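You operate a simulated robot arm through the tools that you are given. There is no shell and no other tool.

You run a simulated robot arm. Do the job below in one go: nothing can be reset, and whatever is moved stays where it is left.

JOB
Put things in order on the top of the desk. At the end: the grey brush nozzle stands where the teal tin stood; the teal tin from the top of the desk stands where the beige four-ring cedar block stood; the beige four-ring cedar block is on the teal coaster; the teal dusting pad from the top of the desk is on the cream saucer; whatever was shut is shut again. Leave all else as you found it, and nothing knocked over. Set down upright: four-ring cedar block.

Only the result counts: the job must be done as asked and must still hold three seconds after the hand-in. Knocking over, shifting, dropping, spilling or breaking anything else fails it.

ROBOT AND FRAMES
A 6-joint arm with a two-finger gripper, fixed in place. Base frame: the origin is at the foot of the arm, x ahead of it, y to its left, z up; the work surface is at about z = 0. Lengths are in mm, angles in rad, forces in N, time in s.
With the tool pointing down near the work surface it reaches from about 240 to 620 mm from the base axis. Its first joint turns from -1.152 to 1.152 rad. Payload 1.37 kg.
The TCP is the grasp point between the finger pads, 22 mm short of the fingertips. In the tool frame z runs along the fingers and y along their closing line. The gripper opens to 92 mm. The gripper's body begins 65 mm behind the TCP.
Orientation is that of the tool frame in the base frame, as [roll, pitch, yaw] about the fixed x, y, z axes, in that order (R = Rz(yaw) Ry(pitch) Rx(roll)). With the fingers straight down and closing along the base's y, the tool's x points along the base's -x, its y along +y and its z along -z.

CONTROLS
- The arm moves only by the tool drive_tool. Its argument "rows" is a list that holds one entry, the list of rows, each a list of 7 numbers: the turn, a rotation vector about the tool's x, y, z in rad, then the shift along the tool's x, y, z in mm, then the closure, from 0 (fully open) to 1 (shut). In form: [[[wx, wy, wz, dx, dy, dz, grip], ...]]. A call has 1 to 20 rows; each row shifts and turns the commanded pose from where the row before left it, along the tool's axes as they then stand. A row lasts 0.2 s, in which the tool goes at most 50 mm and 0.15 rad; a call with a longer step from one row to the next is refused whole, and so is a gripper value outside its range. A pose out of reach is approached as far as the arm can. The call stops where the force on the tool passes 40 N (or 10 N more than at its start, if that is more) or the arm is blocked; 0.2 s more then pass. The fingers move at their own pace and stop on an object; they squeeze with about 25 N. The grip force told is the motor's: it shows also when the fingers shut on nothing. Time passes only in rows, and 0.2 s behind the last, so rows that do not move let the fingers close. It gives the time, the measured TCP pose, the force on the tool (base axes), the opening and the grip force at its end, in the units of the frame above (readings bear some noise), with the torque about the TCP (base axes, N m) and any sound that the robot's microphone picked up.
- Cameras (640 x 400 px; columns grow to the right, rows downward): "scene" is fixed at [52.8, -466.5, 566.3]; the picture's right is [0.41, -0.91, 0.00], its down [-0.66, -0.30, -0.69] and it looks along [0.62, 0.28, -0.73] (base axes); focal length 315 px, centre (320, 200). "wrist" rides on the gripper at [71, 19, -102] in the tool frame; the picture's right is [-0.26, 0.97, 0.00], its down [-0.75, -0.20, -0.62] and it looks along [-0.60, -0.16, 0.78] (tool axes); focal length 280 px, centre (320, 200). There is no depth. A picture from a camera that has moved, and an enlarged one, comes with that camera's place and axes in the base frame and with its lens.
- capture(camera): a new picture of that camera. The clock stands still meanwhile.
- enlarge(camera, box): a new picture of the part [left, top, right, bottom] of that camera's present view, enlarged. The clock stands still meanwhile.
- finish_job(): hands the job in; it is judged then, once.

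Nothing tells you positions but the pictures and the camera data. Unless the task says otherwise, let go and move clear before handing in.

The tools are called after ">>>" as name(argument=value, ...) on one line, values as JSON. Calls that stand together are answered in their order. drive_tool: Moves the arm, as the interface text tells. Its arguments: {"type":"object","properties":{"rows":{"type":"array"}},"required":["rows"]} The other tools are called the same way: capture (camera) takes a picture; enlarge (camera, box) takes an enlarged picture of a part of a camera's view; finish_job () hands the job in.

At the start:

```text
clock: 0.0
tcp_pos: [406.0, -243.9, 232.4]
tool_rot: [-3.141, 0.001, 3.141]
wrist_force: [0.1, -0.3, -0.4]
moment: [-0.02, 0.01, 0.0]
width: 91.9
grip_force: 0.1
```

scene: 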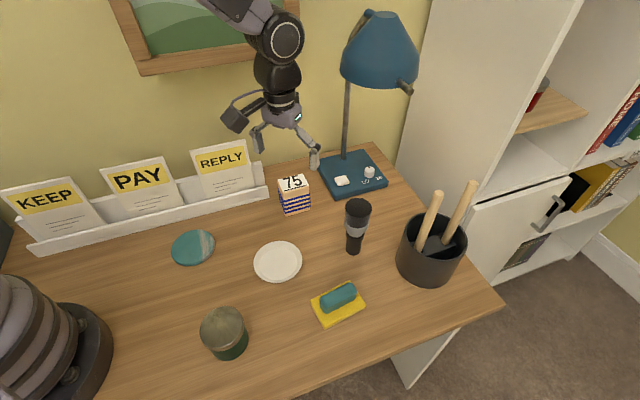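
wrist: 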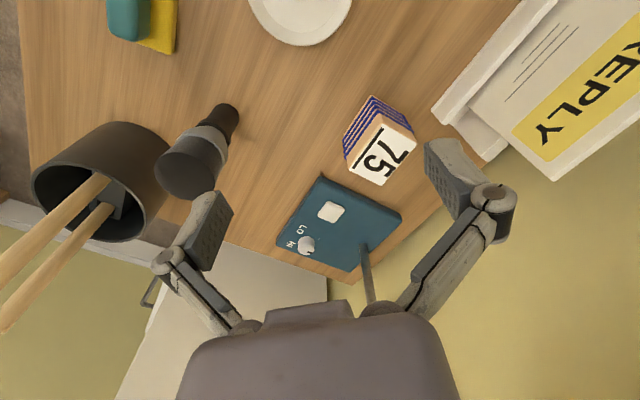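

I see a desk with a teal coaster, cream saucer, a block marked "75", a dark nozzle-like object, a teal tin and a teal pad on a yellow thing. I'll enlarge the views to identify things before moving.

>>> enlarge(camera="scene", box=[240, 150, 400, 250])

>>> enlarge(camera="scene", box=[160, 220, 400, 370])

>>> enlarge(camera="scene", box=[380, 160, 540, 290])

>>> enlarge(camera="scene", box=[460, 60, 640, 280])

>>> enlarge(camera="wrist", box=[0, 60, 460, 300])

```text
4.00 times, centred on (320, 200) of scene
camera zoom: at [52.8, -466.5, 566.3], right [0.41, -0.91, 0.0], down [-0.66, -0.3, -0.69], along [0.62, 0.28, -0.73], focal length 1259 px, centre (320, 200)
```

zoom: 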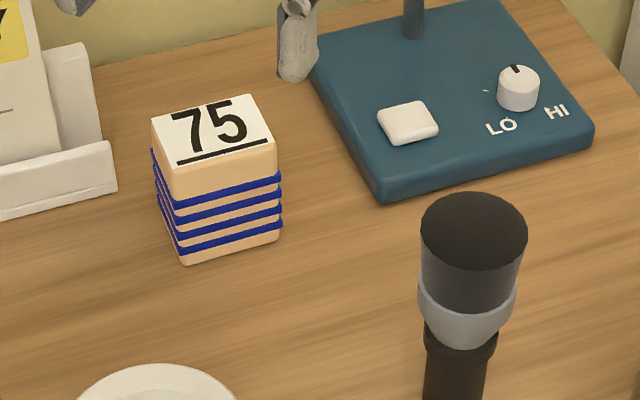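

```text
2.67 times, centred on (280, 295) of scene
camera zoom: at [52.8, -466.5, 566.3], right [0.41, -0.91, 0.0], down [-0.66, -0.3, -0.69], along [0.62, 0.28, -0.73], focal length 839 px, centre (427, -53)
```

zoom: 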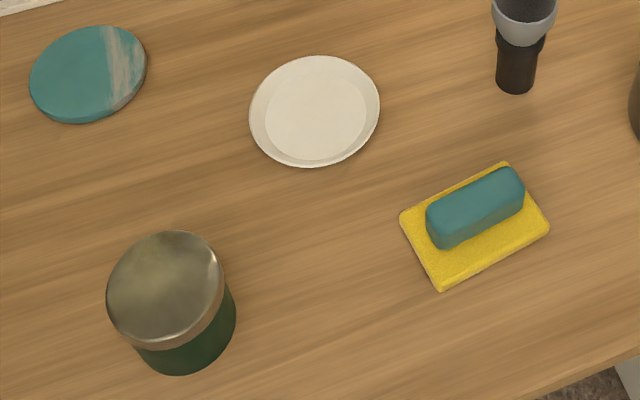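

```text
3.08 times, centred on (460, 225) of scene
camera zoom: at [52.8, -466.5, 566.3], right [0.41, -0.91, 0.0], down [-0.66, -0.3, -0.69], along [0.62, 0.28, -0.73], focal length 968 px, centre (-111, 123)
```

zoom: 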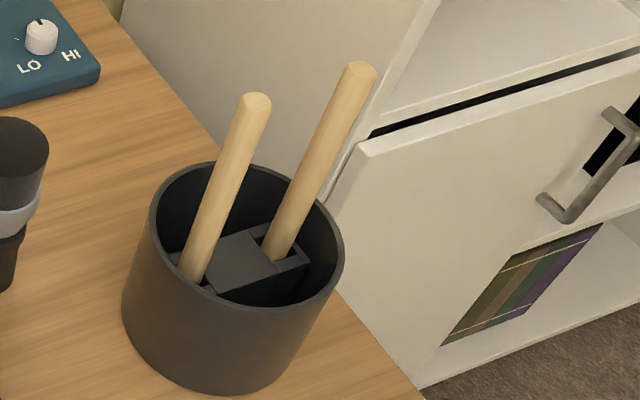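

```text
1.82 times, centred on (550, 170) of scene
camera zoom: at [52.8, -466.5, 566.3], right [0.41, -0.91, 0.0], down [-0.66, -0.3, -0.69], along [0.62, 0.28, -0.73], focal length 572 px, centre (-98, 254)
```

zoom: 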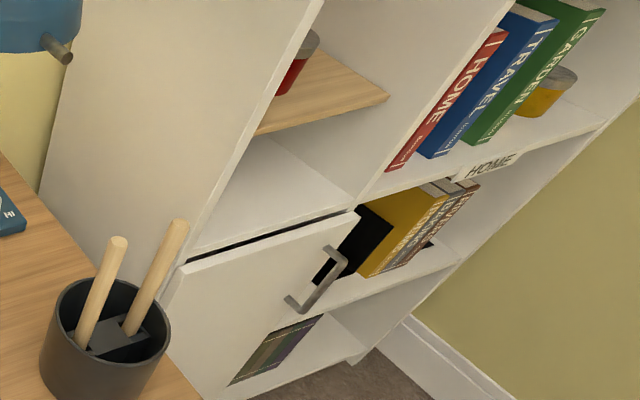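

```text
1.39 times, centred on (230, 180) of wrist
camera zoom: at [334.5, -225.9, 332.3], right [0.26, 0.97, 0.0], down [0.75, -0.2, 0.62], along [0.6, -0.16, -0.78], focal length 390 px, centre (445, 228)
```

zoom: 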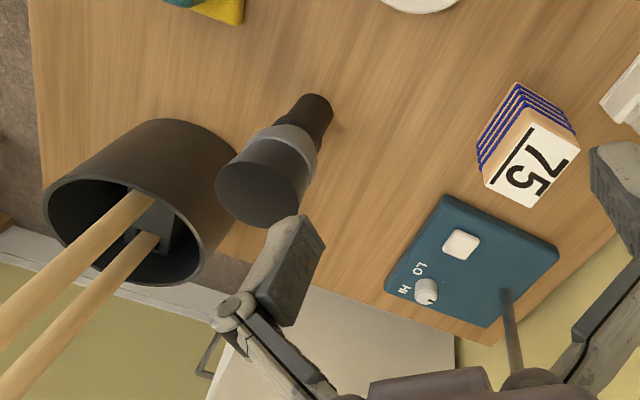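

I take it the block "75" is near (490,-200), the nozzle near (434,-374), the tin near (165,-234), the teal pad (on something yellow) near (300,-390), the coaster near (291,-60) and the saucer near (336,-244). Next I move the wrist camera to look closely at the pad.

>>> drive_tool(rows=[[[0, 0, 0.15, 39, -17, 0, 0], [0, 0, 0.15, 39, -17, 0, 0], [0, 0, 0.15, 44, -10, 0, 0], [0, 0, 0.15, 44, 0, 0, 0], [0, 0, 0.15, 0, 0, 0, 0], [0, 0, 0.15, 0, 0, 0, 0], [0, 0, 0, 0, 0, 0, 0]]])

>>> capture(camera="wrist")

>>> capture(camera="scene")

```text
clock: 1.6
tcp_pos: [240.5, -248.9, 230.7]
tool_rot: [-3.141, 0.001, 2.24]
wrist_force: [0.9, 0.6, 0.5]
moment: [0.0, 0.05, -0.01]
width: 92.0
grip_force: 0.0
```

```text
taken
camera wrist: at [211.3, -183.0, 332.1], right [0.92, 0.39, 0.0], down [0.31, -0.72, 0.63], along [0.25, -0.57, -0.78], focal length 280 px, centre (320, 200)
```

wrist: 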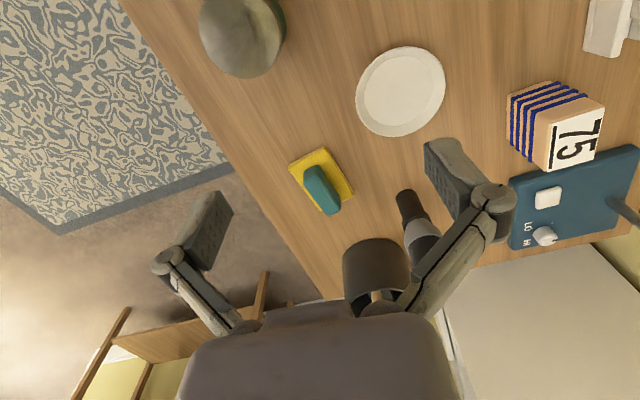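

```text
taken
```

scene: 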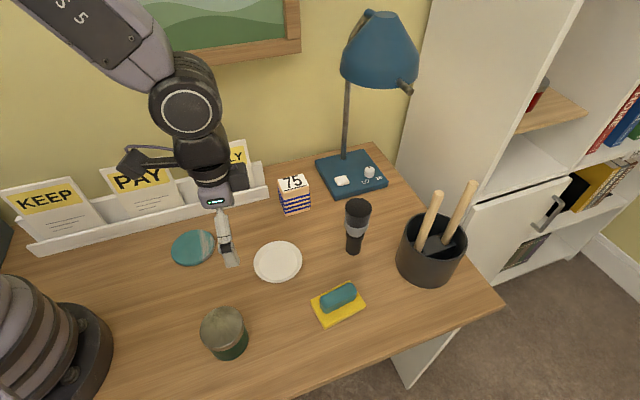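

The wrist picture is clear: the yellow piece with the teal bar lies near the middle. I zoom in on it and on the other items to measure.

>>> enlarge(camera="wrist", box=[270, 130, 380, 230])

>>> enlarge(camera="scene", box=[300, 270, 380, 340])

>>> enlarge(camera="wrist", box=[180, 0, 460, 160])

>>> enlarge(camera="wrist", box=[330, 60, 640, 280])

```text
4.00 times, centred on (325, 180) of wrist
camera zoom: at [211.3, -183.0, 332.1], right [0.92, 0.39, 0.0], down [0.31, -0.72, 0.63], along [0.25, -0.57, -0.78], focal length 1122 px, centre (300, 280)
```

zoom: 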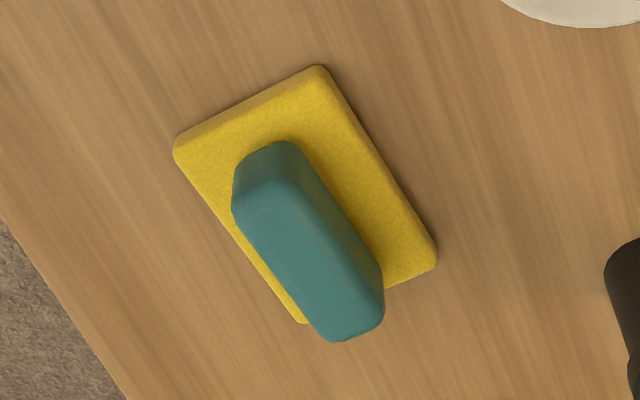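

```text
5.71 times, centred on (340, 305) of scene
camera zoom: at [52.8, -466.5, 566.3], right [0.41, -0.91, 0.0], down [-0.66, -0.3, -0.69], along [0.62, 0.28, -0.73], focal length 1798 px, centre (206, -400)
```

zoom: 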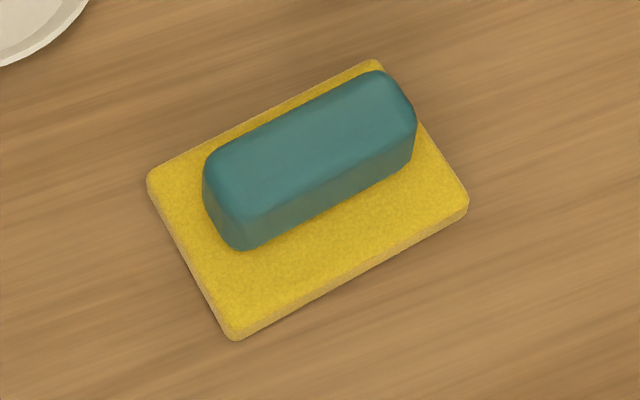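

```text
2.29 times, centred on (320, 80) of wrist
camera zoom: at [211.3, -183.0, 332.1], right [0.92, 0.39, 0.0], down [0.31, -0.72, 0.63], along [0.25, -0.57, -0.78], focal length 641 px, centre (320, 474)
```

zoom: 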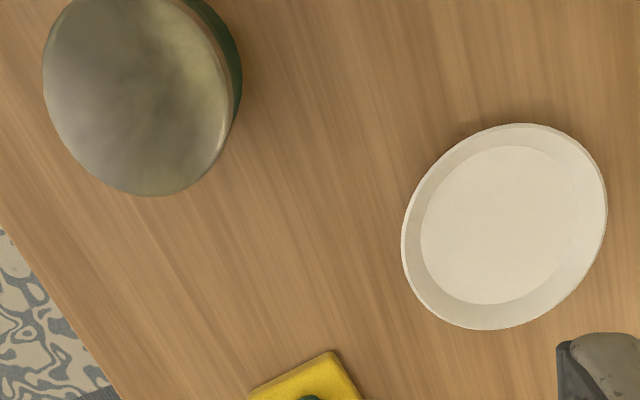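

```text
1.82 times, centred on (485, 170) of wrist
camera zoom: at [211.3, -183.0, 332.1], right [0.92, 0.39, 0.0], down [0.31, -0.72, 0.63], along [0.25, -0.57, -0.78], focal length 510 px, centre (20, 254)
```

zoom: 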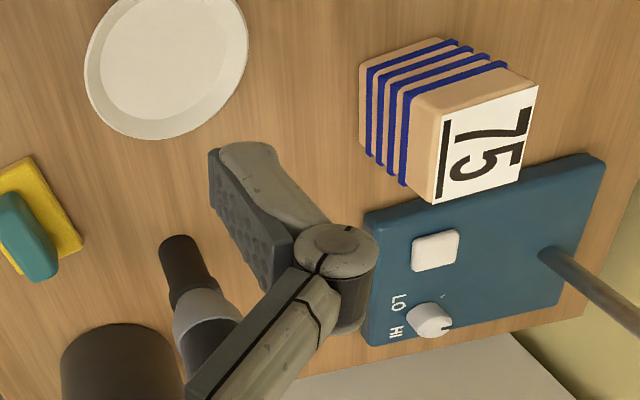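

The teal bar sits on a yellow base, probably a single pad with a grip; lifting it by the bar will show. The desk runs at about 45° to my axes, and the block is near (497,-203); I now move to a closer view of the block.

>>> drive_tool(rows=[[[0, 0, -0.15, 0, 0, 0, 0], [0, 0, -0.15, 0, 0, 0, 0], [0, 0, -0.15, 0, 0, 0, 0], [0, 0, -0.15, 0, 0, 0, 0], [0, 0, -0.15, 0, 0, 0, 0], [0, 0, -0.03, 0, 0, 0, 0], [0, 0, 0, -31.8, 27.4, 0, 0], [0, 0, 0, -31.8, 27.4, 0, 0], [0, 0, 0, -31.8, 27.4, 0, 0], [0, 0, 0, -31.8, 27.4, 0, 0], [0, 0, 0, 0, 0, 40, 0], [0, 0, 0, 0, 0, 10, 0], [0, 0, 0, 0, 0, 0, 0]]])

>>> capture(camera="wrist")

>>> capture(camera="scene")

```text
clock: 4.4
tcp_pos: [379.9, -155.9, 180.5]
tool_rot: [-3.14, -0.001, 3.022]
wrist_force: [0.1, 0.1, -0.4]
moment: [0.03, -0.03, -0.03]
width: 91.8
grip_force: 0.1
```

```text
taken
camera wrist: at [311.3, -129.2, 281.1], right [0.38, 0.93, 0.0], down [0.72, -0.29, 0.62], along [0.58, -0.23, -0.78], focal length 280 px, centre (320, 200)
```

wrist: 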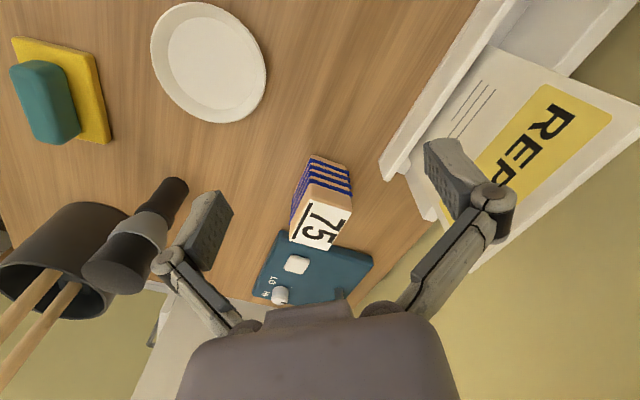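

```text
taken
```

scene: 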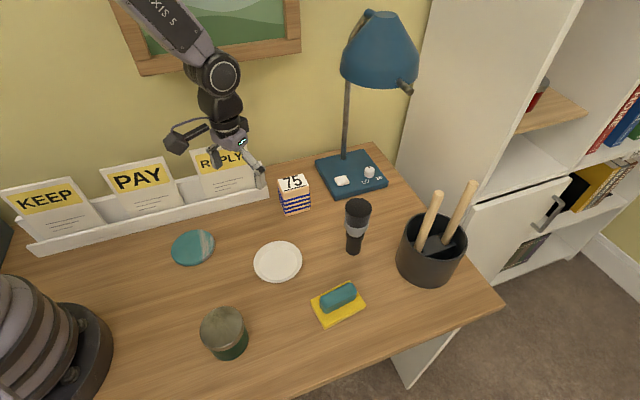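

>>> enlarge(camera="wrist", box=[265, 145, 375, 255])

>>> enlarge(camera="wrist", box=[0, 0, 280, 170])

>>> enlarge(camera="scene", box=[260, 165, 330, 225])

>>> enlarge(camera="wrist", box=[60, 160, 240, 310])

```text
3.64 times, centred on (320, 200) of wrist
camera zoom: at [311.3, -129.2, 281.1], right [0.38, 0.93, 0.0], down [0.72, -0.29, 0.62], along [0.58, -0.23, -0.78], focal length 1020 px, centre (320, 200)
```

zoom: 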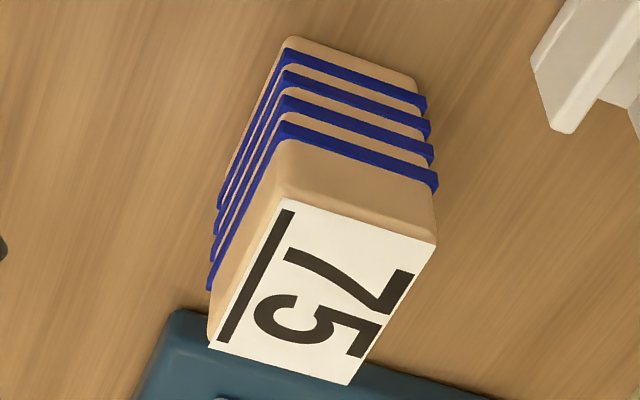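

```text
2.29 times, centred on (140, 85) of wrist
camera zoom: at [311.3, -129.2, 281.1], right [0.38, 0.93, 0.0], down [0.72, -0.29, 0.62], along [0.58, -0.23, -0.78], focal length 641 px, centre (731, 463)
```

zoom: 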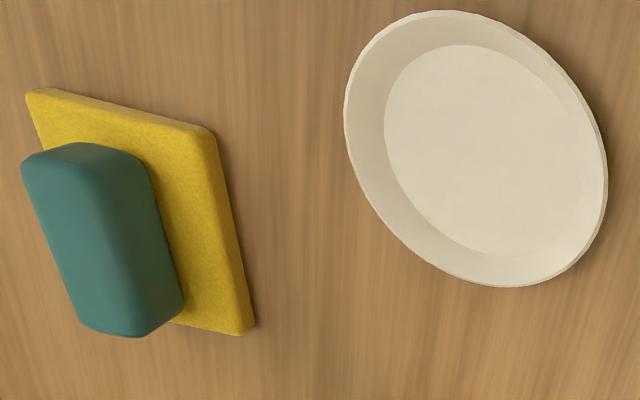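

```text
6.67 times, centred on (295, 195) of scene
camera zoom: at [52.8, -466.5, 566.3], right [0.41, -0.91, 0.0], down [-0.66, -0.3, -0.69], along [0.62, 0.28, -0.73], focal length 2098 px, centre (487, 233)
```

zoom: 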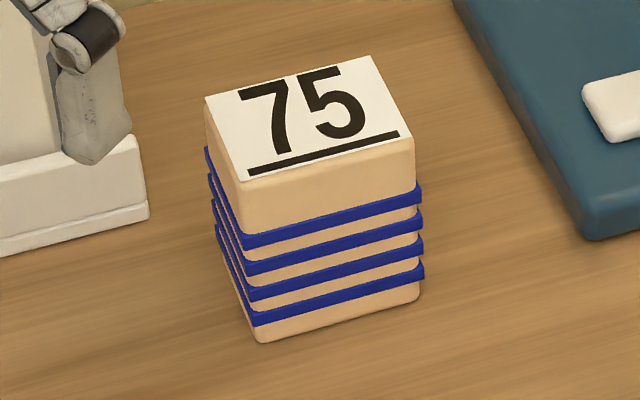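

```text
2.67 times, centred on (150, 235) of wrist
camera zoom: at [311.3, -129.2, 281.1], right [0.38, 0.93, 0.0], down [0.72, -0.29, 0.62], along [0.58, -0.23, -0.78], focal length 748 px, centre (773, 107)
```

zoom: 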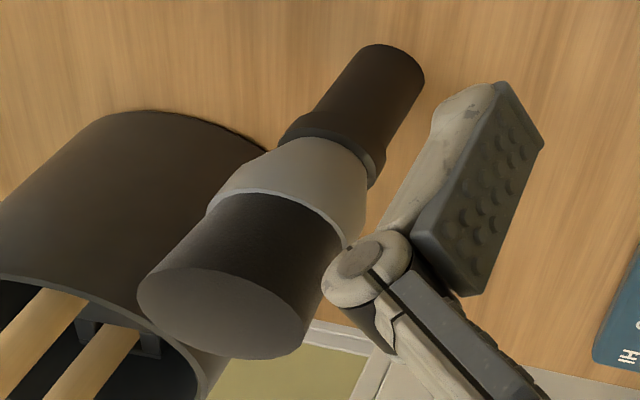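

The block centre works out to (493,-203), its long axis along (0.70,-0.71), about 60×46×80 mm. I'll turn to close along the long axis (keeps the wrist camera away from the letter tray), move above it and check.

>>> drive_tool(rows=[[[0, 0, -0.15, 0, 0, 0, 0], [0, 0, -0.15, 0, 0, 0, 0], [0, 0, -0.15, 0, 0, 0, 0], [0, 0, -0.15, 0, 0, 0, 0], [0, 0, -0.15, 0, 0, 0, 0], [0, 0, -0.147, 0, 0, 0, 0], [0, 0, 0, -15.8, -37.7, 0, 0], [0, 0, 0, -15.8, -37.7, 0, 0], [0, 0, 0, -15.7, -37.6, 0, 0], [0, 0, 0, 0, 0, 0, 0], [0, 0, 0, 0, 0, 0, 0]]])

>>> capture(camera="scene")

>>> capture(camera="wrist")

```text
clock: 6.8
tcp_pos: [494.9, -202.9, 180.9]
tool_rot: [3.141, 0.001, -2.365]
wrist_force: [-1.0, 0.0, 0.9]
moment: [0.01, -0.01, -0.01]
width: 91.9
grip_force: 0.0
```

```text
taken
```

scene: 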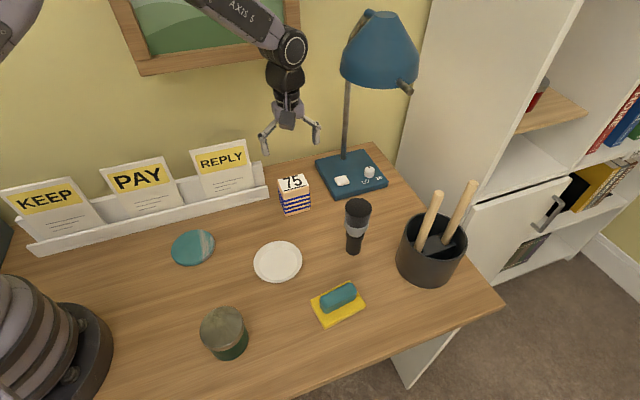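

```text
taken
camera wrist: at [428.7, -240.5, 281.7], right [-0.49, 0.87, 0.0], down [0.68, 0.38, 0.62], along [0.54, 0.31, -0.78], focal length 280 px, centre (320, 200)
```

wrist: 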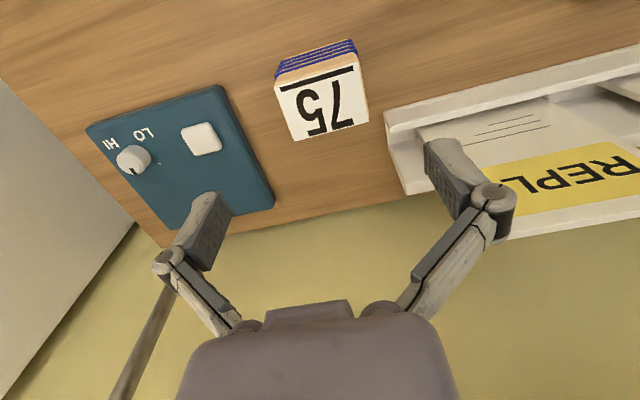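

The gripper is centred over the block with clear margins to tray and lamp. I descend to z≈76 and check before closing.

>>> drive_tool(rows=[[[0, 0, 0, 0, 0, 40, 0], [0, 0, 0, 0, 0, 40, 0], [0, 0, 0, 0, 0, 25, 0], [0, 0, 0, 0, 0, 0, 0]]])

>>> enlarge(camera="scene", box=[240, 120, 360, 230])

>>> capture(camera="wrist")

```text
clock: 7.8
tcp_pos: [491.4, -204.4, 77.3]
tool_rot: [-3.141, 0.001, -2.364]
wrist_force: [-0.3, -0.4, -0.4]
moment: [0.02, 0.01, 0.01]
width: 92.0
grip_force: 0.1
```

```text
3.64 times, centred on (300, 175) of scene
camera zoom: at [52.8, -466.5, 566.3], right [0.41, -0.91, 0.0], down [-0.66, -0.3, -0.69], along [0.62, 0.28, -0.73], focal length 1144 px, centre (393, 291)
```

zoom: 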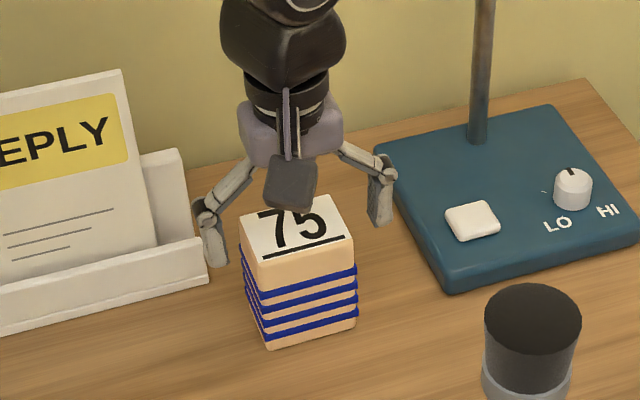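

```text
taken
camera wrist: at [427.7, -241.2, 178.1], right [-0.49, 0.87, 0.0], down [0.68, 0.38, 0.62], along [0.55, 0.31, -0.78], focal length 280 px, centre (320, 200)
```

wrist: 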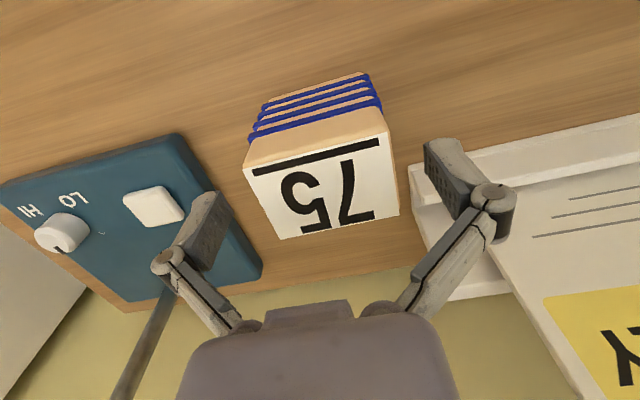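

Block top is centred between the fingers (block centre about (491,-203)). I close the gripper.

>>> drive_tool(rows=[[[0, 0, 0, 0, 0, 0, 1], [0, 0, 0, 0, 0, 0, 1], [0, 0, 0, 0, 0, 0, 1], [0, 0, 0, 0, 0, 0, 1], [0, 0, 0, 0, 0, 0, 1]]])

>>> enlarge(camera="scene", box=[240, 120, 360, 230])

```text
clock: 9.0
tcp_pos: [491.9, -204.7, 78.1]
tool_rot: [3.141, 0.0, -2.365]
wrist_force: [-1.3, 1.1, 6.0]
moment: [0.03, 0.01, -0.01]
width: 61.3
grip_force: 25.0
```

```text
3.64 times, centred on (300, 175) of scene
camera zoom: at [52.8, -466.5, 566.3], right [0.41, -0.91, 0.0], down [-0.66, -0.3, -0.69], along [0.62, 0.28, -0.73], focal length 1144 px, centre (393, 291)
```

zoom: 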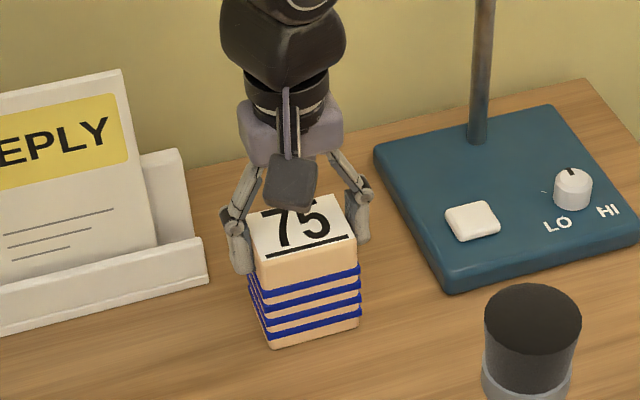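

The block is held (61 mm). I lift it and carry it parallel to the tray toward the coaster, stopping short to measure the coaster.

>>> drive_tool(rows=[[[0, 0, 0, 0, 0, -20, 1], [0, 0, 0, 0, 0, -40, 1], [0, 0, 0, 0, 0, -42, 1], [0, 0, 0, 6.4, 39, 0, 1], [0, 0, 0, 6.4, 39, 0, 1], [0, 0, 0, 6.4, 39, 0, 1], [0, 0, 0, 6.4, 39, 0, 1], [0, 0, 0, 6.4, 39, 0, 1], [0, 0, 0, 0, 0, 0, 1], [0, 0, 0, 0, 0, 0, 1]]])

>>> capture(camera="wrist")

>>> capture(camera="scene")

```text
clock: 11.2
tcp_pos: [334.2, -87.9, 178.2]
tool_rot: [3.141, 0.0, -2.366]
wrist_force: [0.6, 0.7, -1.4]
moment: [0.0, 0.0, -0.03]
width: 61.4
grip_force: 25.0
```

```text
taken
camera wrist: at [269.0, -124.8, 278.6], right [-0.49, 0.87, 0.0], down [0.68, 0.38, 0.62], along [0.55, 0.31, -0.78], focal length 280 px, centre (320, 200)
```

wrist: 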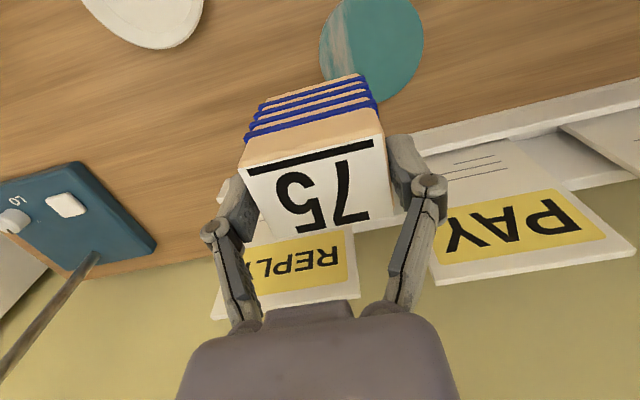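

```text
taken
```

scene: 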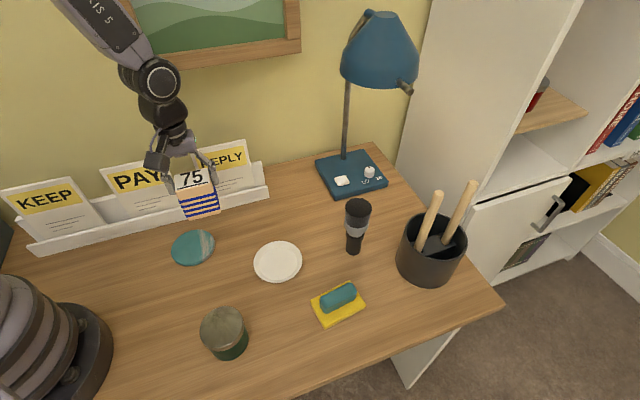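

The coaster shows at about (291,-61). I move over it and check with both cameras.

>>> drive_tool(rows=[[[0, 0, 0, 6, 24.7, 0, 1], [0, 0, 0, 6, 24.7, 0, 1], [0, 0, 0, 0, 0, 40, 1], [0, 0, 0, 0, 0, 20, 1], [0, 0, 0, 0, 0, 0, 1], [0, 0, 0, 0, 0, 0, 1]]])

>>> capture(camera="wrist")

>>> enlarge(camera="scene", box=[130, 170, 260, 280])

```text
clock: 12.6
tcp_pos: [290.1, -59.8, 117.5]
tool_rot: [-3.141, 0.0, -2.364]
wrist_force: [-0.1, -0.5, -0.9]
moment: [0.02, -0.02, 0.0]
width: 61.2
grip_force: 25.0
```

```text
taken
camera wrist: at [225.7, -96.5, 217.5], right [-0.49, 0.87, 0.0], down [0.68, 0.38, 0.62], along [0.55, 0.31, -0.78], focal length 280 px, centre (320, 200)
```

wrist: 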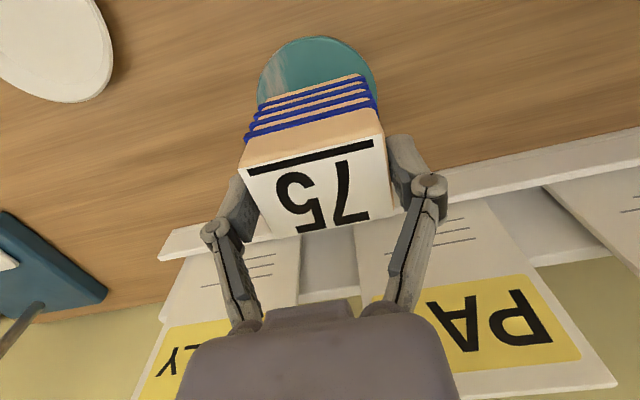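

```text
3.64 times, centred on (195, 225) of scene
camera zoom: at [52.8, -466.5, 566.3], right [0.41, -0.91, 0.0], down [-0.66, -0.3, -0.69], along [0.62, 0.28, -0.73], focal length 1144 px, centre (774, 109)
```

zoom: 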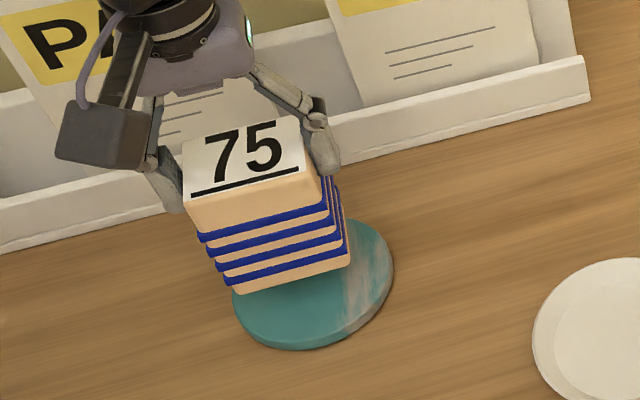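

Coaster centre refined to about (294,-60). I nudge and lower most of the way, then descend in small steps.

>>> drive_tool(rows=[[[0, 0, 0, -2.4, -2.2, 15, 1], [0, 0, 0, 0, 0, 12, 1], [0, 0, 0, 0, 0, 0, 1], [0, 0, 0, 0, 0, 0, 1]]])

>>> enlarge(camera="scene", box=[130, 170, 260, 280])

>>> capture(camera="wrist")

```text
clock: 13.6
tcp_pos: [293.3, -60.5, 90.8]
tool_rot: [3.141, -0.001, -2.365]
wrist_force: [-1.7, 2.5, 18.2]
moment: [0.08, 0.04, 0.05]
width: 61.6
grip_force: 25.5
```

```text
3.64 times, centred on (195, 225) of scene
camera zoom: at [52.8, -466.5, 566.3], right [0.41, -0.91, 0.0], down [-0.66, -0.3, -0.69], along [0.62, 0.28, -0.73], focal length 1144 px, centre (774, 109)
```

zoom: 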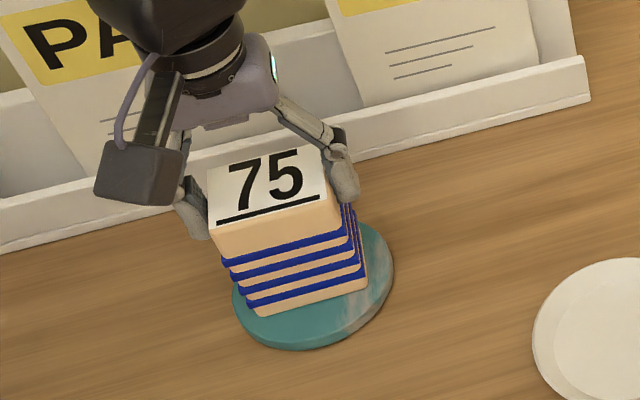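

```text
taken
camera wrist: at [229.1, -97.7, 191.1], right [-0.49, 0.87, 0.0], down [0.68, 0.38, 0.63], along [0.55, 0.31, -0.78], focal length 280 px, centre (320, 200)
```

wrist: 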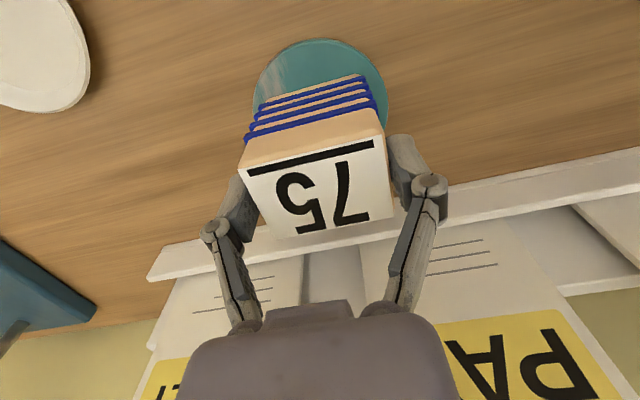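

The block has touched the coaster, but appears about 5 mm off toward the tray. I lift a little, shift 5–6 mm, and set it down again.

>>> drive_tool(rows=[[[0, 0, 0, 0, 0, -6, 1], [0, 0, 0, 5, -3, 0, 1], [0, 0, 0, 0, 0, 3, 1], [0, 0, 0, 0, 0, 2.4, 1], [0, 0, 0, 0, 0, 0, 1]]])

>>> enlarge(camera="scene", box=[130, 170, 260, 280])

>>> capture(camera="wrist")

```text
clock: 14.8
tcp_pos: [292.6, -65.7, 92.9]
tool_rot: [3.14, 0.001, -2.366]
wrist_force: [0.3, -0.4, -0.6]
moment: [0.01, -0.03, -0.03]
width: 61.1
grip_force: 25.0
```

```text
3.64 times, centred on (195, 225) of scene
camera zoom: at [52.8, -466.5, 566.3], right [0.41, -0.91, 0.0], down [-0.66, -0.3, -0.69], along [0.62, 0.28, -0.73], focal length 1144 px, centre (774, 109)
```

zoom: 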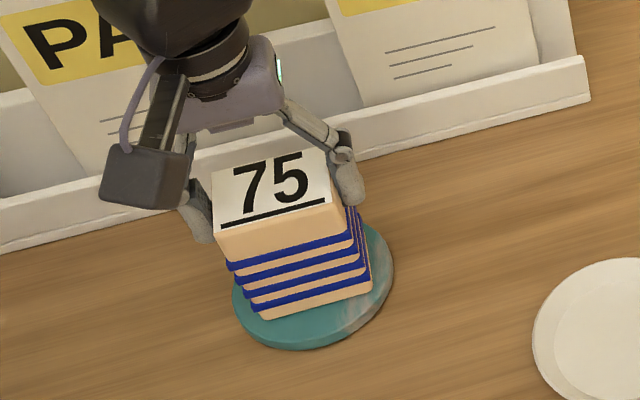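

```text
taken
camera wrist: at [227.9, -102.6, 192.4], right [-0.49, 0.87, 0.0], down [0.68, 0.38, 0.62], along [0.55, 0.31, -0.78], focal length 280 px, centre (320, 200)
```

wrist: 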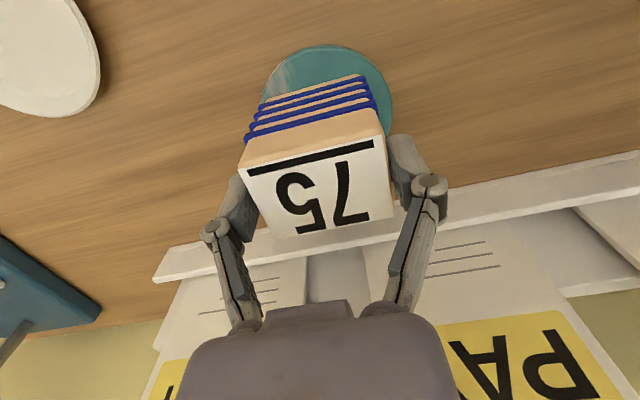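

It sits well within the coaster now but is just above it. I lower gently until contact.

>>> drive_tool(rows=[[[0, 0, 0, 0, 0, 1.2, 1], [0, 0, 0, 0, 0, 0, 1]]])

```text
clock: 15.4
tcp_pos: [292.5, -65.9, 91.8]
tool_rot: [-3.14, -0.001, -2.364]
wrist_force: [-2.1, -0.6, 9.9]
moment: [-0.15, 0.05, -0.03]
width: 61.3
grip_force: 24.7
```

Contact is made (10 N). I release and rise straight up.

>>> drive_tool(rows=[[[0, 0, 0, 0, 0, 0, 0.25], [0, 0, 0, 0, 0, 0, 0.1], [0, 0, 0, 0, 0, 0, 0], [0, 0, 0, 0, 0, 0, 0], [0, 0, 0, 0, 0, -20, 0], [0, 0, 0, 0, 0, -40, 0], [0, 0, 0, 0, 0, -40, 0], [0, 0, 0, 0, 0, 0, 0]]])

>>> enlarge(camera="scene", box=[130, 170, 260, 280])

>>> capture(camera="wrist")

```text
clock: 17.2
tcp_pos: [291.8, -63.6, 191.4]
tool_rot: [3.141, 0.0, -2.365]
wrist_force: [-0.6, 0.0, 0.1]
moment: [0.0, -0.03, 0.01]
width: 92.0
grip_force: 0.2
```

```text
3.64 times, centred on (195, 225) of scene
camera zoom: at [52.8, -466.5, 566.3], right [0.41, -0.91, 0.0], down [-0.66, -0.3, -0.69], along [0.62, 0.28, -0.73], focal length 1144 px, centre (774, 109)
```

zoom: 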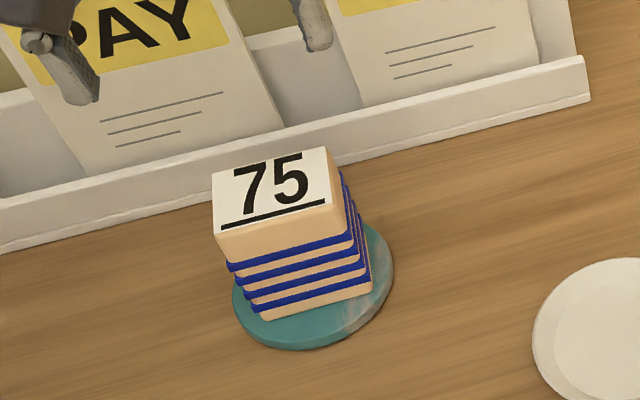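

```text
taken
camera wrist: at [227.5, -100.7, 291.9], right [-0.49, 0.87, 0.0], down [0.68, 0.38, 0.62], along [0.54, 0.31, -0.78], focal length 280 px, centre (320, 200)
```

wrist: 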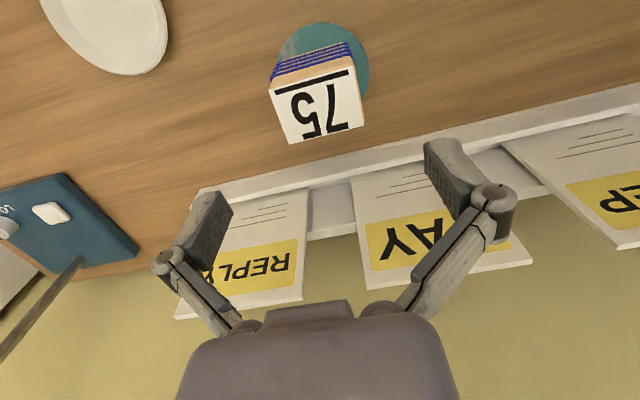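

The block stands on the coaster with margin all round. Next the tin: I move above its approximate place (165,-234) to measure it.

>>> drive_tool(rows=[[[0, 0, 0.15, 0, 0, 0, 0], [0, 0, 0.15, 0, 0, 0, 0], [0, 0, 0.15, 0, 0, 0, 0], [0, 0, 0.15, 0, 0, 0, 0], [0, 0, 0.15, 0, 0, 0, 0], [0, 0, 0.15, 0, 0, 0, 0], [0, 0, 0.15, 0, 0, 0, 0], [0, 0, 0.15, 0, 0, 0, 0], [0, 0, 0.15, 0, 0, 0, 0], [0, 0, 0.15, 0, 0, 0, 0], [0, 0, 0.15, 0, 0, 0, 0], [0, 0, 0.083, 0, 0, 0, 0], [0, 0, 0, -13.2, -40.4, 0, 0], [0, 0, 0, -13.2, -40.4, 0, 0], [0, 0, 0, -13.2, -40.4, 0, 0], [0, 0, 0, -13.2, -40.4, 0, 0], [0, 0, 0, -13.2, -40.4, 0, 0], [0, 0, 0, 0, 0, 0, 0], [0, 0, 0, 0, 0, 0, 0]]])

>>> capture(camera="wrist")

>>> capture(camera="scene")

```text
clock: 21.2
tcp_pos: [164.9, -237.3, 193.3]
tool_rot: [-3.14, 0.0, 2.186]
wrist_force: [-0.1, 0.4, -0.3]
moment: [-0.01, 0.05, -0.02]
width: 92.0
grip_force: 0.1
```

```text
taken
camera wrist: at [139.6, -170.1, 293.3], right [0.94, 0.34, 0.0], down [0.27, -0.73, 0.63], along [0.21, -0.59, -0.78], focal length 280 px, centre (320, 200)
```

wrist: 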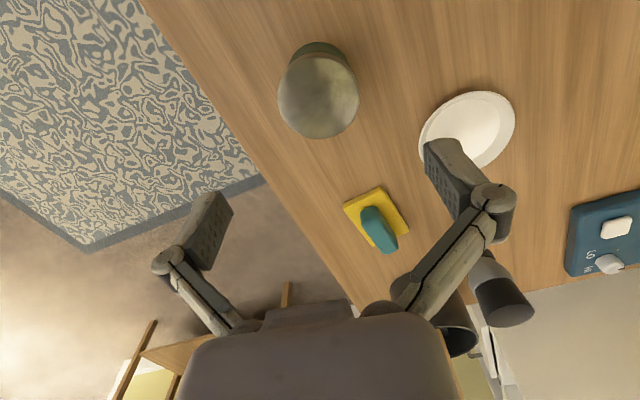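

```text
taken
```

scene: 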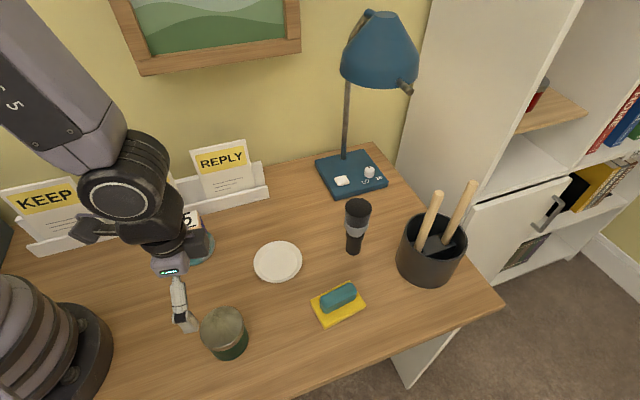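

>>> enlarge(camera="wrist", box=[260, 20, 380, 150])

>>> enlarge(camera="scene", box=[180, 290, 270, 370])

```text
3.08 times, centred on (320, 85) of wrist
camera zoom: at [139.6, -170.1, 293.3], right [0.94, 0.34, 0.0], down [0.27, -0.73, 0.63], along [0.21, -0.59, -0.78], focal length 863 px, centre (320, 554)
```

zoom: 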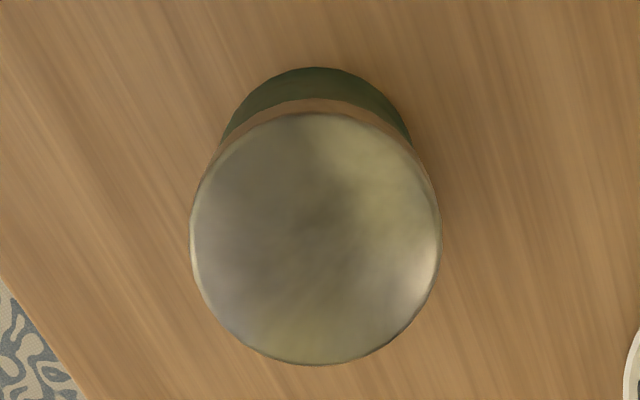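

```text
5.00 times, centred on (225, 330) of scene
camera zoom: at [52.8, -466.5, 566.3], right [0.41, -0.91, 0.0], down [-0.66, -0.3, -0.69], along [0.62, 0.28, -0.73], focal length 1573 px, centre (795, -450)
```

zoom: 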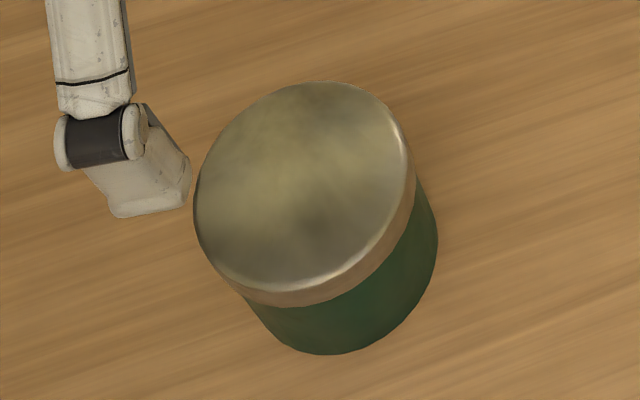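

The tin's centre is about (167,-242), lid about 70 mm across, height about 55 mm. I nudge over, go partway down and check alignment.

>>> drive_tool(rows=[[[0, 0, 0, -5, -2, 0, 0], [0, 0, 0, 0, 0, 40, 0], [0, 0, 0, 0, 0, 40, 0], [0, 0, 0, 0, 0, 13, 0], [0, 0, 0, 0, 0, 0, 0], [0, 0, 0, 0, 0, 0, 0]]])

>>> capture(camera="wrist")

>>> enlarge(camera="scene", box=[150, 250, 300, 370])

```text
clock: 22.6
tcp_pos: [167.4, -242.1, 97.3]
tool_rot: [-3.139, 0.001, 2.189]
wrist_force: [0.7, 0.8, -0.5]
moment: [-0.01, -0.02, 0.01]
width: 91.9
grip_force: 0.0
```

```text
taken
camera wrist: at [142.2, -172.7, 198.8], right [0.94, 0.34, 0.0], down [0.27, -0.73, 0.63], along [0.21, -0.59, -0.78], focal length 280 px, centre (320, 200)
```

wrist: 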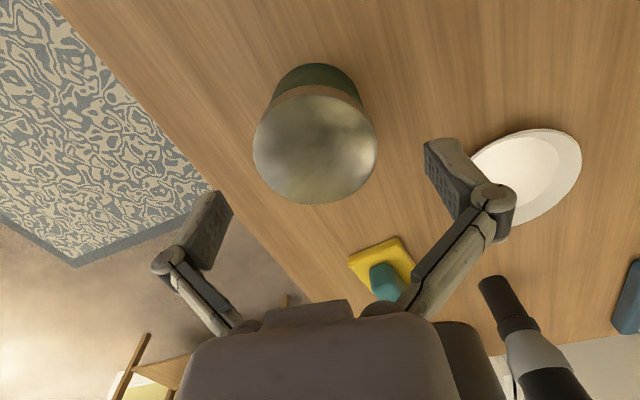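

```text
3.33 times, centred on (225, 310) of scene
camera zoom: at [52.8, -466.5, 566.3], right [0.41, -0.91, 0.0], down [-0.66, -0.3, -0.69], along [0.62, 0.28, -0.73], focal length 1049 px, centre (637, -167)
```

zoom: 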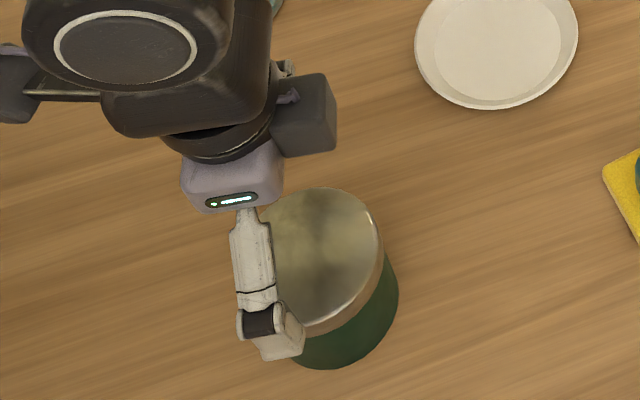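

Alignment is within about 3 mm; I correct and descend to z≈26, then close on the tin body.

>>> drive_tool(rows=[[[0, 0, 0, -1.5, -3, 0, 0], [0, 0, 0, 0, 0, 35, 0], [0, 0, 0, 0, 0, 30, 0], [0, 0, 0, 0, 0, 6, 0], [0, 0, 0, 0, 0, 0, 0], [0, 0, 0, 0, 0, 0, 0]]])

>>> capture(camera="wrist")

>>> enlarge(camera="scene", box=[150, 250, 300, 370])

```text
clock: 24.0
tcp_pos: [165.5, -242.9, 27.4]
tool_rot: [-3.141, 0.0, 2.186]
wrist_force: [0.0, 0.1, 1.0]
moment: [0.02, 0.0, -0.02]
width: 92.1
grip_force: 0.1
```

```text
taken
camera wrist: at [139.5, -174.5, 127.8], right [0.94, 0.34, 0.0], down [0.27, -0.73, 0.63], along [0.21, -0.59, -0.78], focal length 280 px, centre (320, 200)
```

wrist: 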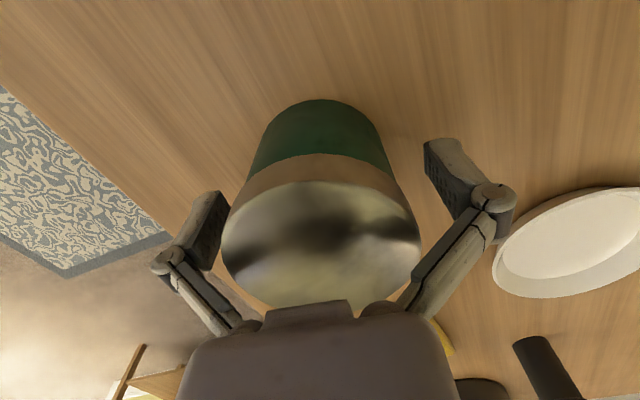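

```text
3.33 times, centred on (225, 310) of scene
camera zoom: at [52.8, -466.5, 566.3], right [0.41, -0.91, 0.0], down [-0.66, -0.3, -0.69], along [0.62, 0.28, -0.73], focal length 1049 px, centre (637, -167)
```

zoom: 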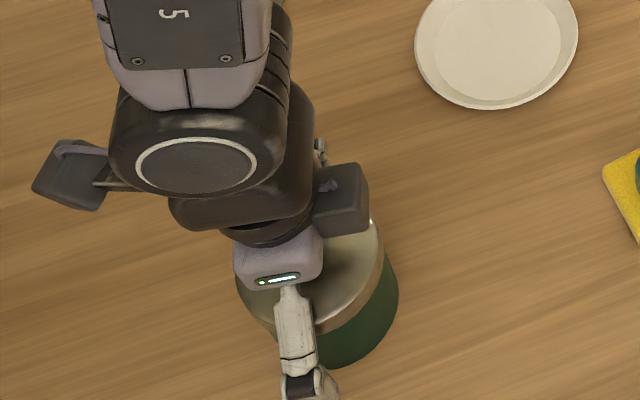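

The tin is centred between the fingers, which reach only the green body. I close now.

>>> drive_tool(rows=[[[0, 0, 0, 0, 0, 0, 1], [0, 0, 0, 0, 0, 0, 1], [0, 0, 0, 0, 0, 0, 1], [0, 0, 0, 0, 0, 0, 1], [0, 0, 0, 0, 0, 0, 1]]])

>>> capture(camera="wrist")

```text
clock: 25.2
tcp_pos: [164.3, -242.8, 27.6]
tool_rot: [-3.141, 0.002, 2.184]
wrist_force: [-4.6, 0.3, 36.4]
moment: [-0.04, 0.02, -0.01]
width: 76.6
grip_force: 25.8
```

```text
taken
camera wrist: at [139.6, -174.5, 128.3], right [0.94, 0.34, 0.0], down [0.27, -0.73, 0.63], along [0.21, -0.59, -0.78], focal length 280 px, centre (320, 200)
```

wrist: 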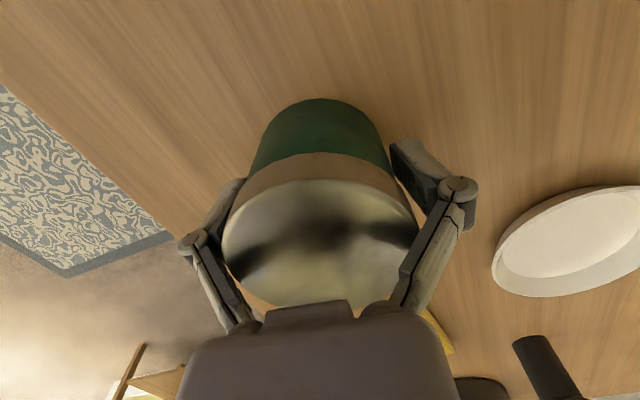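

The upward force of 36 N suggests the finger linkages are pressing on the lid's rim, so this is too deep. I open, rise about 16 mm and look again.

>>> drive_tool(rows=[[[0, 0, 0, 0, 0, 0, 0.08], [0, 0, 0, 0, 0, 0, 0], [0, 0, 0, 0, 0, 0, 0], [0, 0, 0, 0, 0, -8, 0], [0, 0, 0, 0, 0, -10, 0], [0, 0, 0, 0, 0, 0, 0], [0, 0, 0, 0, 0, 0, 0]]])

>>> capture(camera="wrist")

>>> enlarge(camera="scene", box=[150, 250, 300, 370])

```text
clock: 26.8
tcp_pos: [165.0, -242.0, 45.5]
tool_rot: [3.14, -0.001, 2.185]
wrist_force: [-0.5, -0.1, 0.8]
moment: [0.0, 0.0, 0.01]
width: 92.0
grip_force: 0.0
```

```text
taken
camera wrist: at [139.5, -175.2, 145.3], right [0.94, 0.34, 0.0], down [0.27, -0.73, 0.63], along [0.21, -0.59, -0.78], focal length 280 px, centre (320, 200)
```

wrist: 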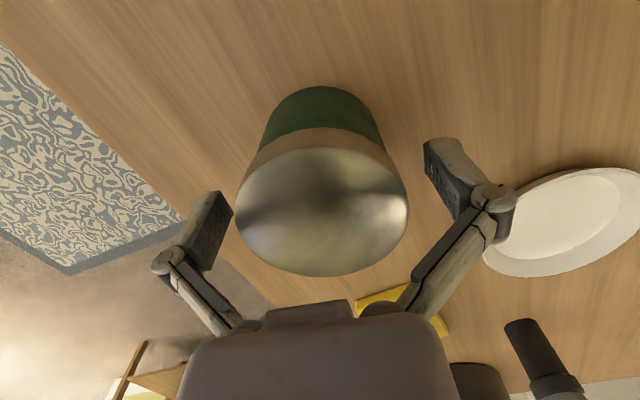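

```text
3.33 times, centred on (225, 310) of scene
camera zoom: at [52.8, -466.5, 566.3], right [0.41, -0.91, 0.0], down [-0.66, -0.3, -0.69], along [0.62, 0.28, -0.73], focal length 1049 px, centre (637, -167)
```

zoom: 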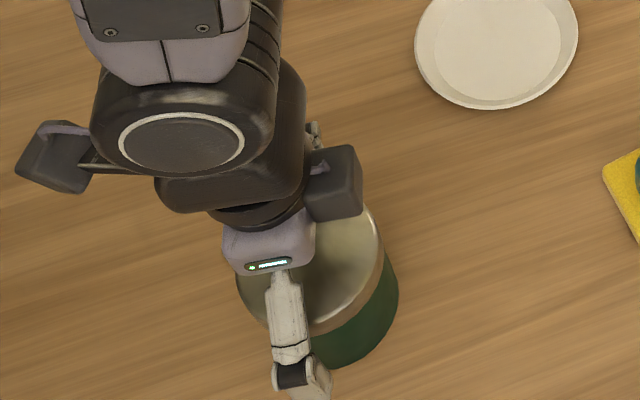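

The tin has not moved. I close at this height (fingertips about 23 mm above the desk).

>>> drive_tool(rows=[[[0, 0, 0, 0, 0, 0, 1], [0, 0, 0, 0, 0, 0, 1], [0, 0, 0, 0, 0, 0, 1], [0, 0, 0, 0, 0, 0, 1], [0, 0, 0, 0, 0, 0, 1]]])

>>> capture(camera="wrist")

```text
clock: 28.0
tcp_pos: [165.4, -243.0, 44.1]
tool_rot: [3.142, 0.001, 2.187]
wrist_force: [0.6, 1.9, 15.8]
moment: [0.1, 0.01, 0.06]
width: 65.2
grip_force: 24.6
```

```text
taken
camera wrist: at [139.5, -175.2, 145.4], right [0.94, 0.34, 0.0], down [0.27, -0.73, 0.63], along [0.21, -0.59, -0.78], focal length 280 px, centre (320, 200)
```

wrist: 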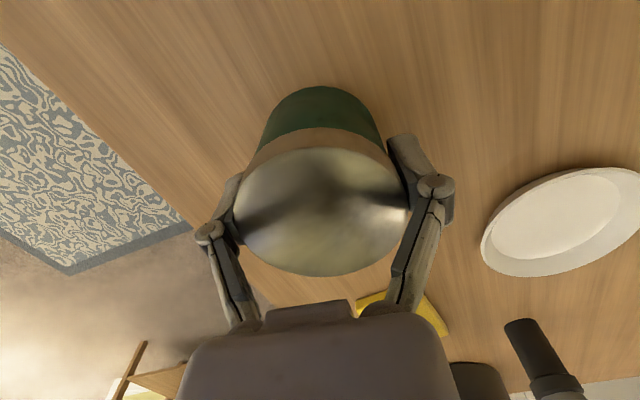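

The tin is gripped at 65 mm. I lift it a little first to confirm the hold.

>>> drive_tool(rows=[[[0, 0, 0, 0, 0, -10, 1], [0, 0, 0, 0, 0, -20, 1], [0, 0, 0, 0, 0, -30, 1], [0, 0, 0, 0, 0, -40, 1], [0, 0, 0, 0, 0, 0, 1], [0, 0, 0, 0, 0, 0, 1]]])

>>> capture(camera="wrist")

>>> capture(camera="scene")

```text
clock: 29.4
tcp_pos: [165.0, -243.5, 143.9]
tool_rot: [3.142, 0.001, 2.185]
wrist_force: [0.0, 0.1, -1.6]
moment: [0.0, 0.0, -0.04]
width: 65.1
grip_force: 24.7
```

```text
taken
camera wrist: at [139.3, -175.9, 245.0], right [0.94, 0.34, 0.0], down [0.27, -0.73, 0.62], along [0.21, -0.59, -0.78], focal length 280 px, centre (320, 200)
```

wrist: 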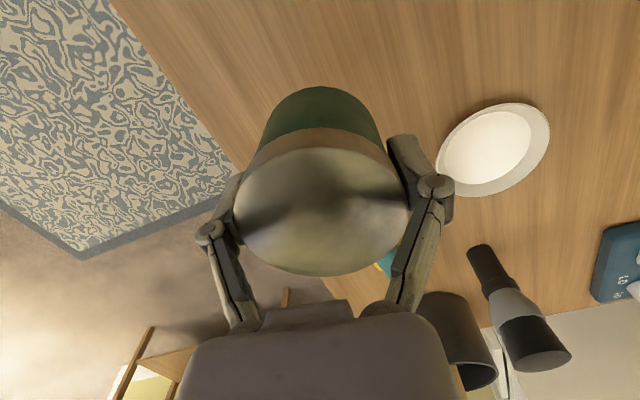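

```text
taken
```

scene: 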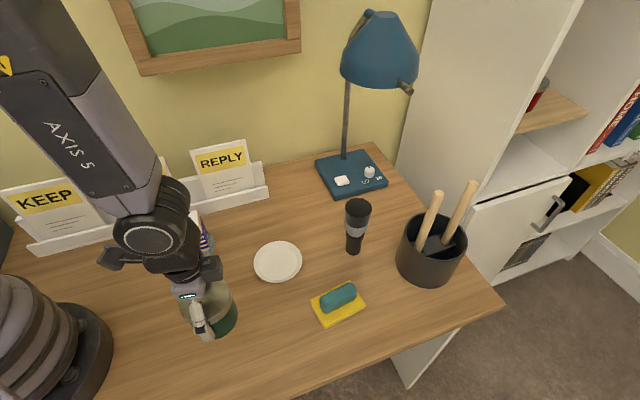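

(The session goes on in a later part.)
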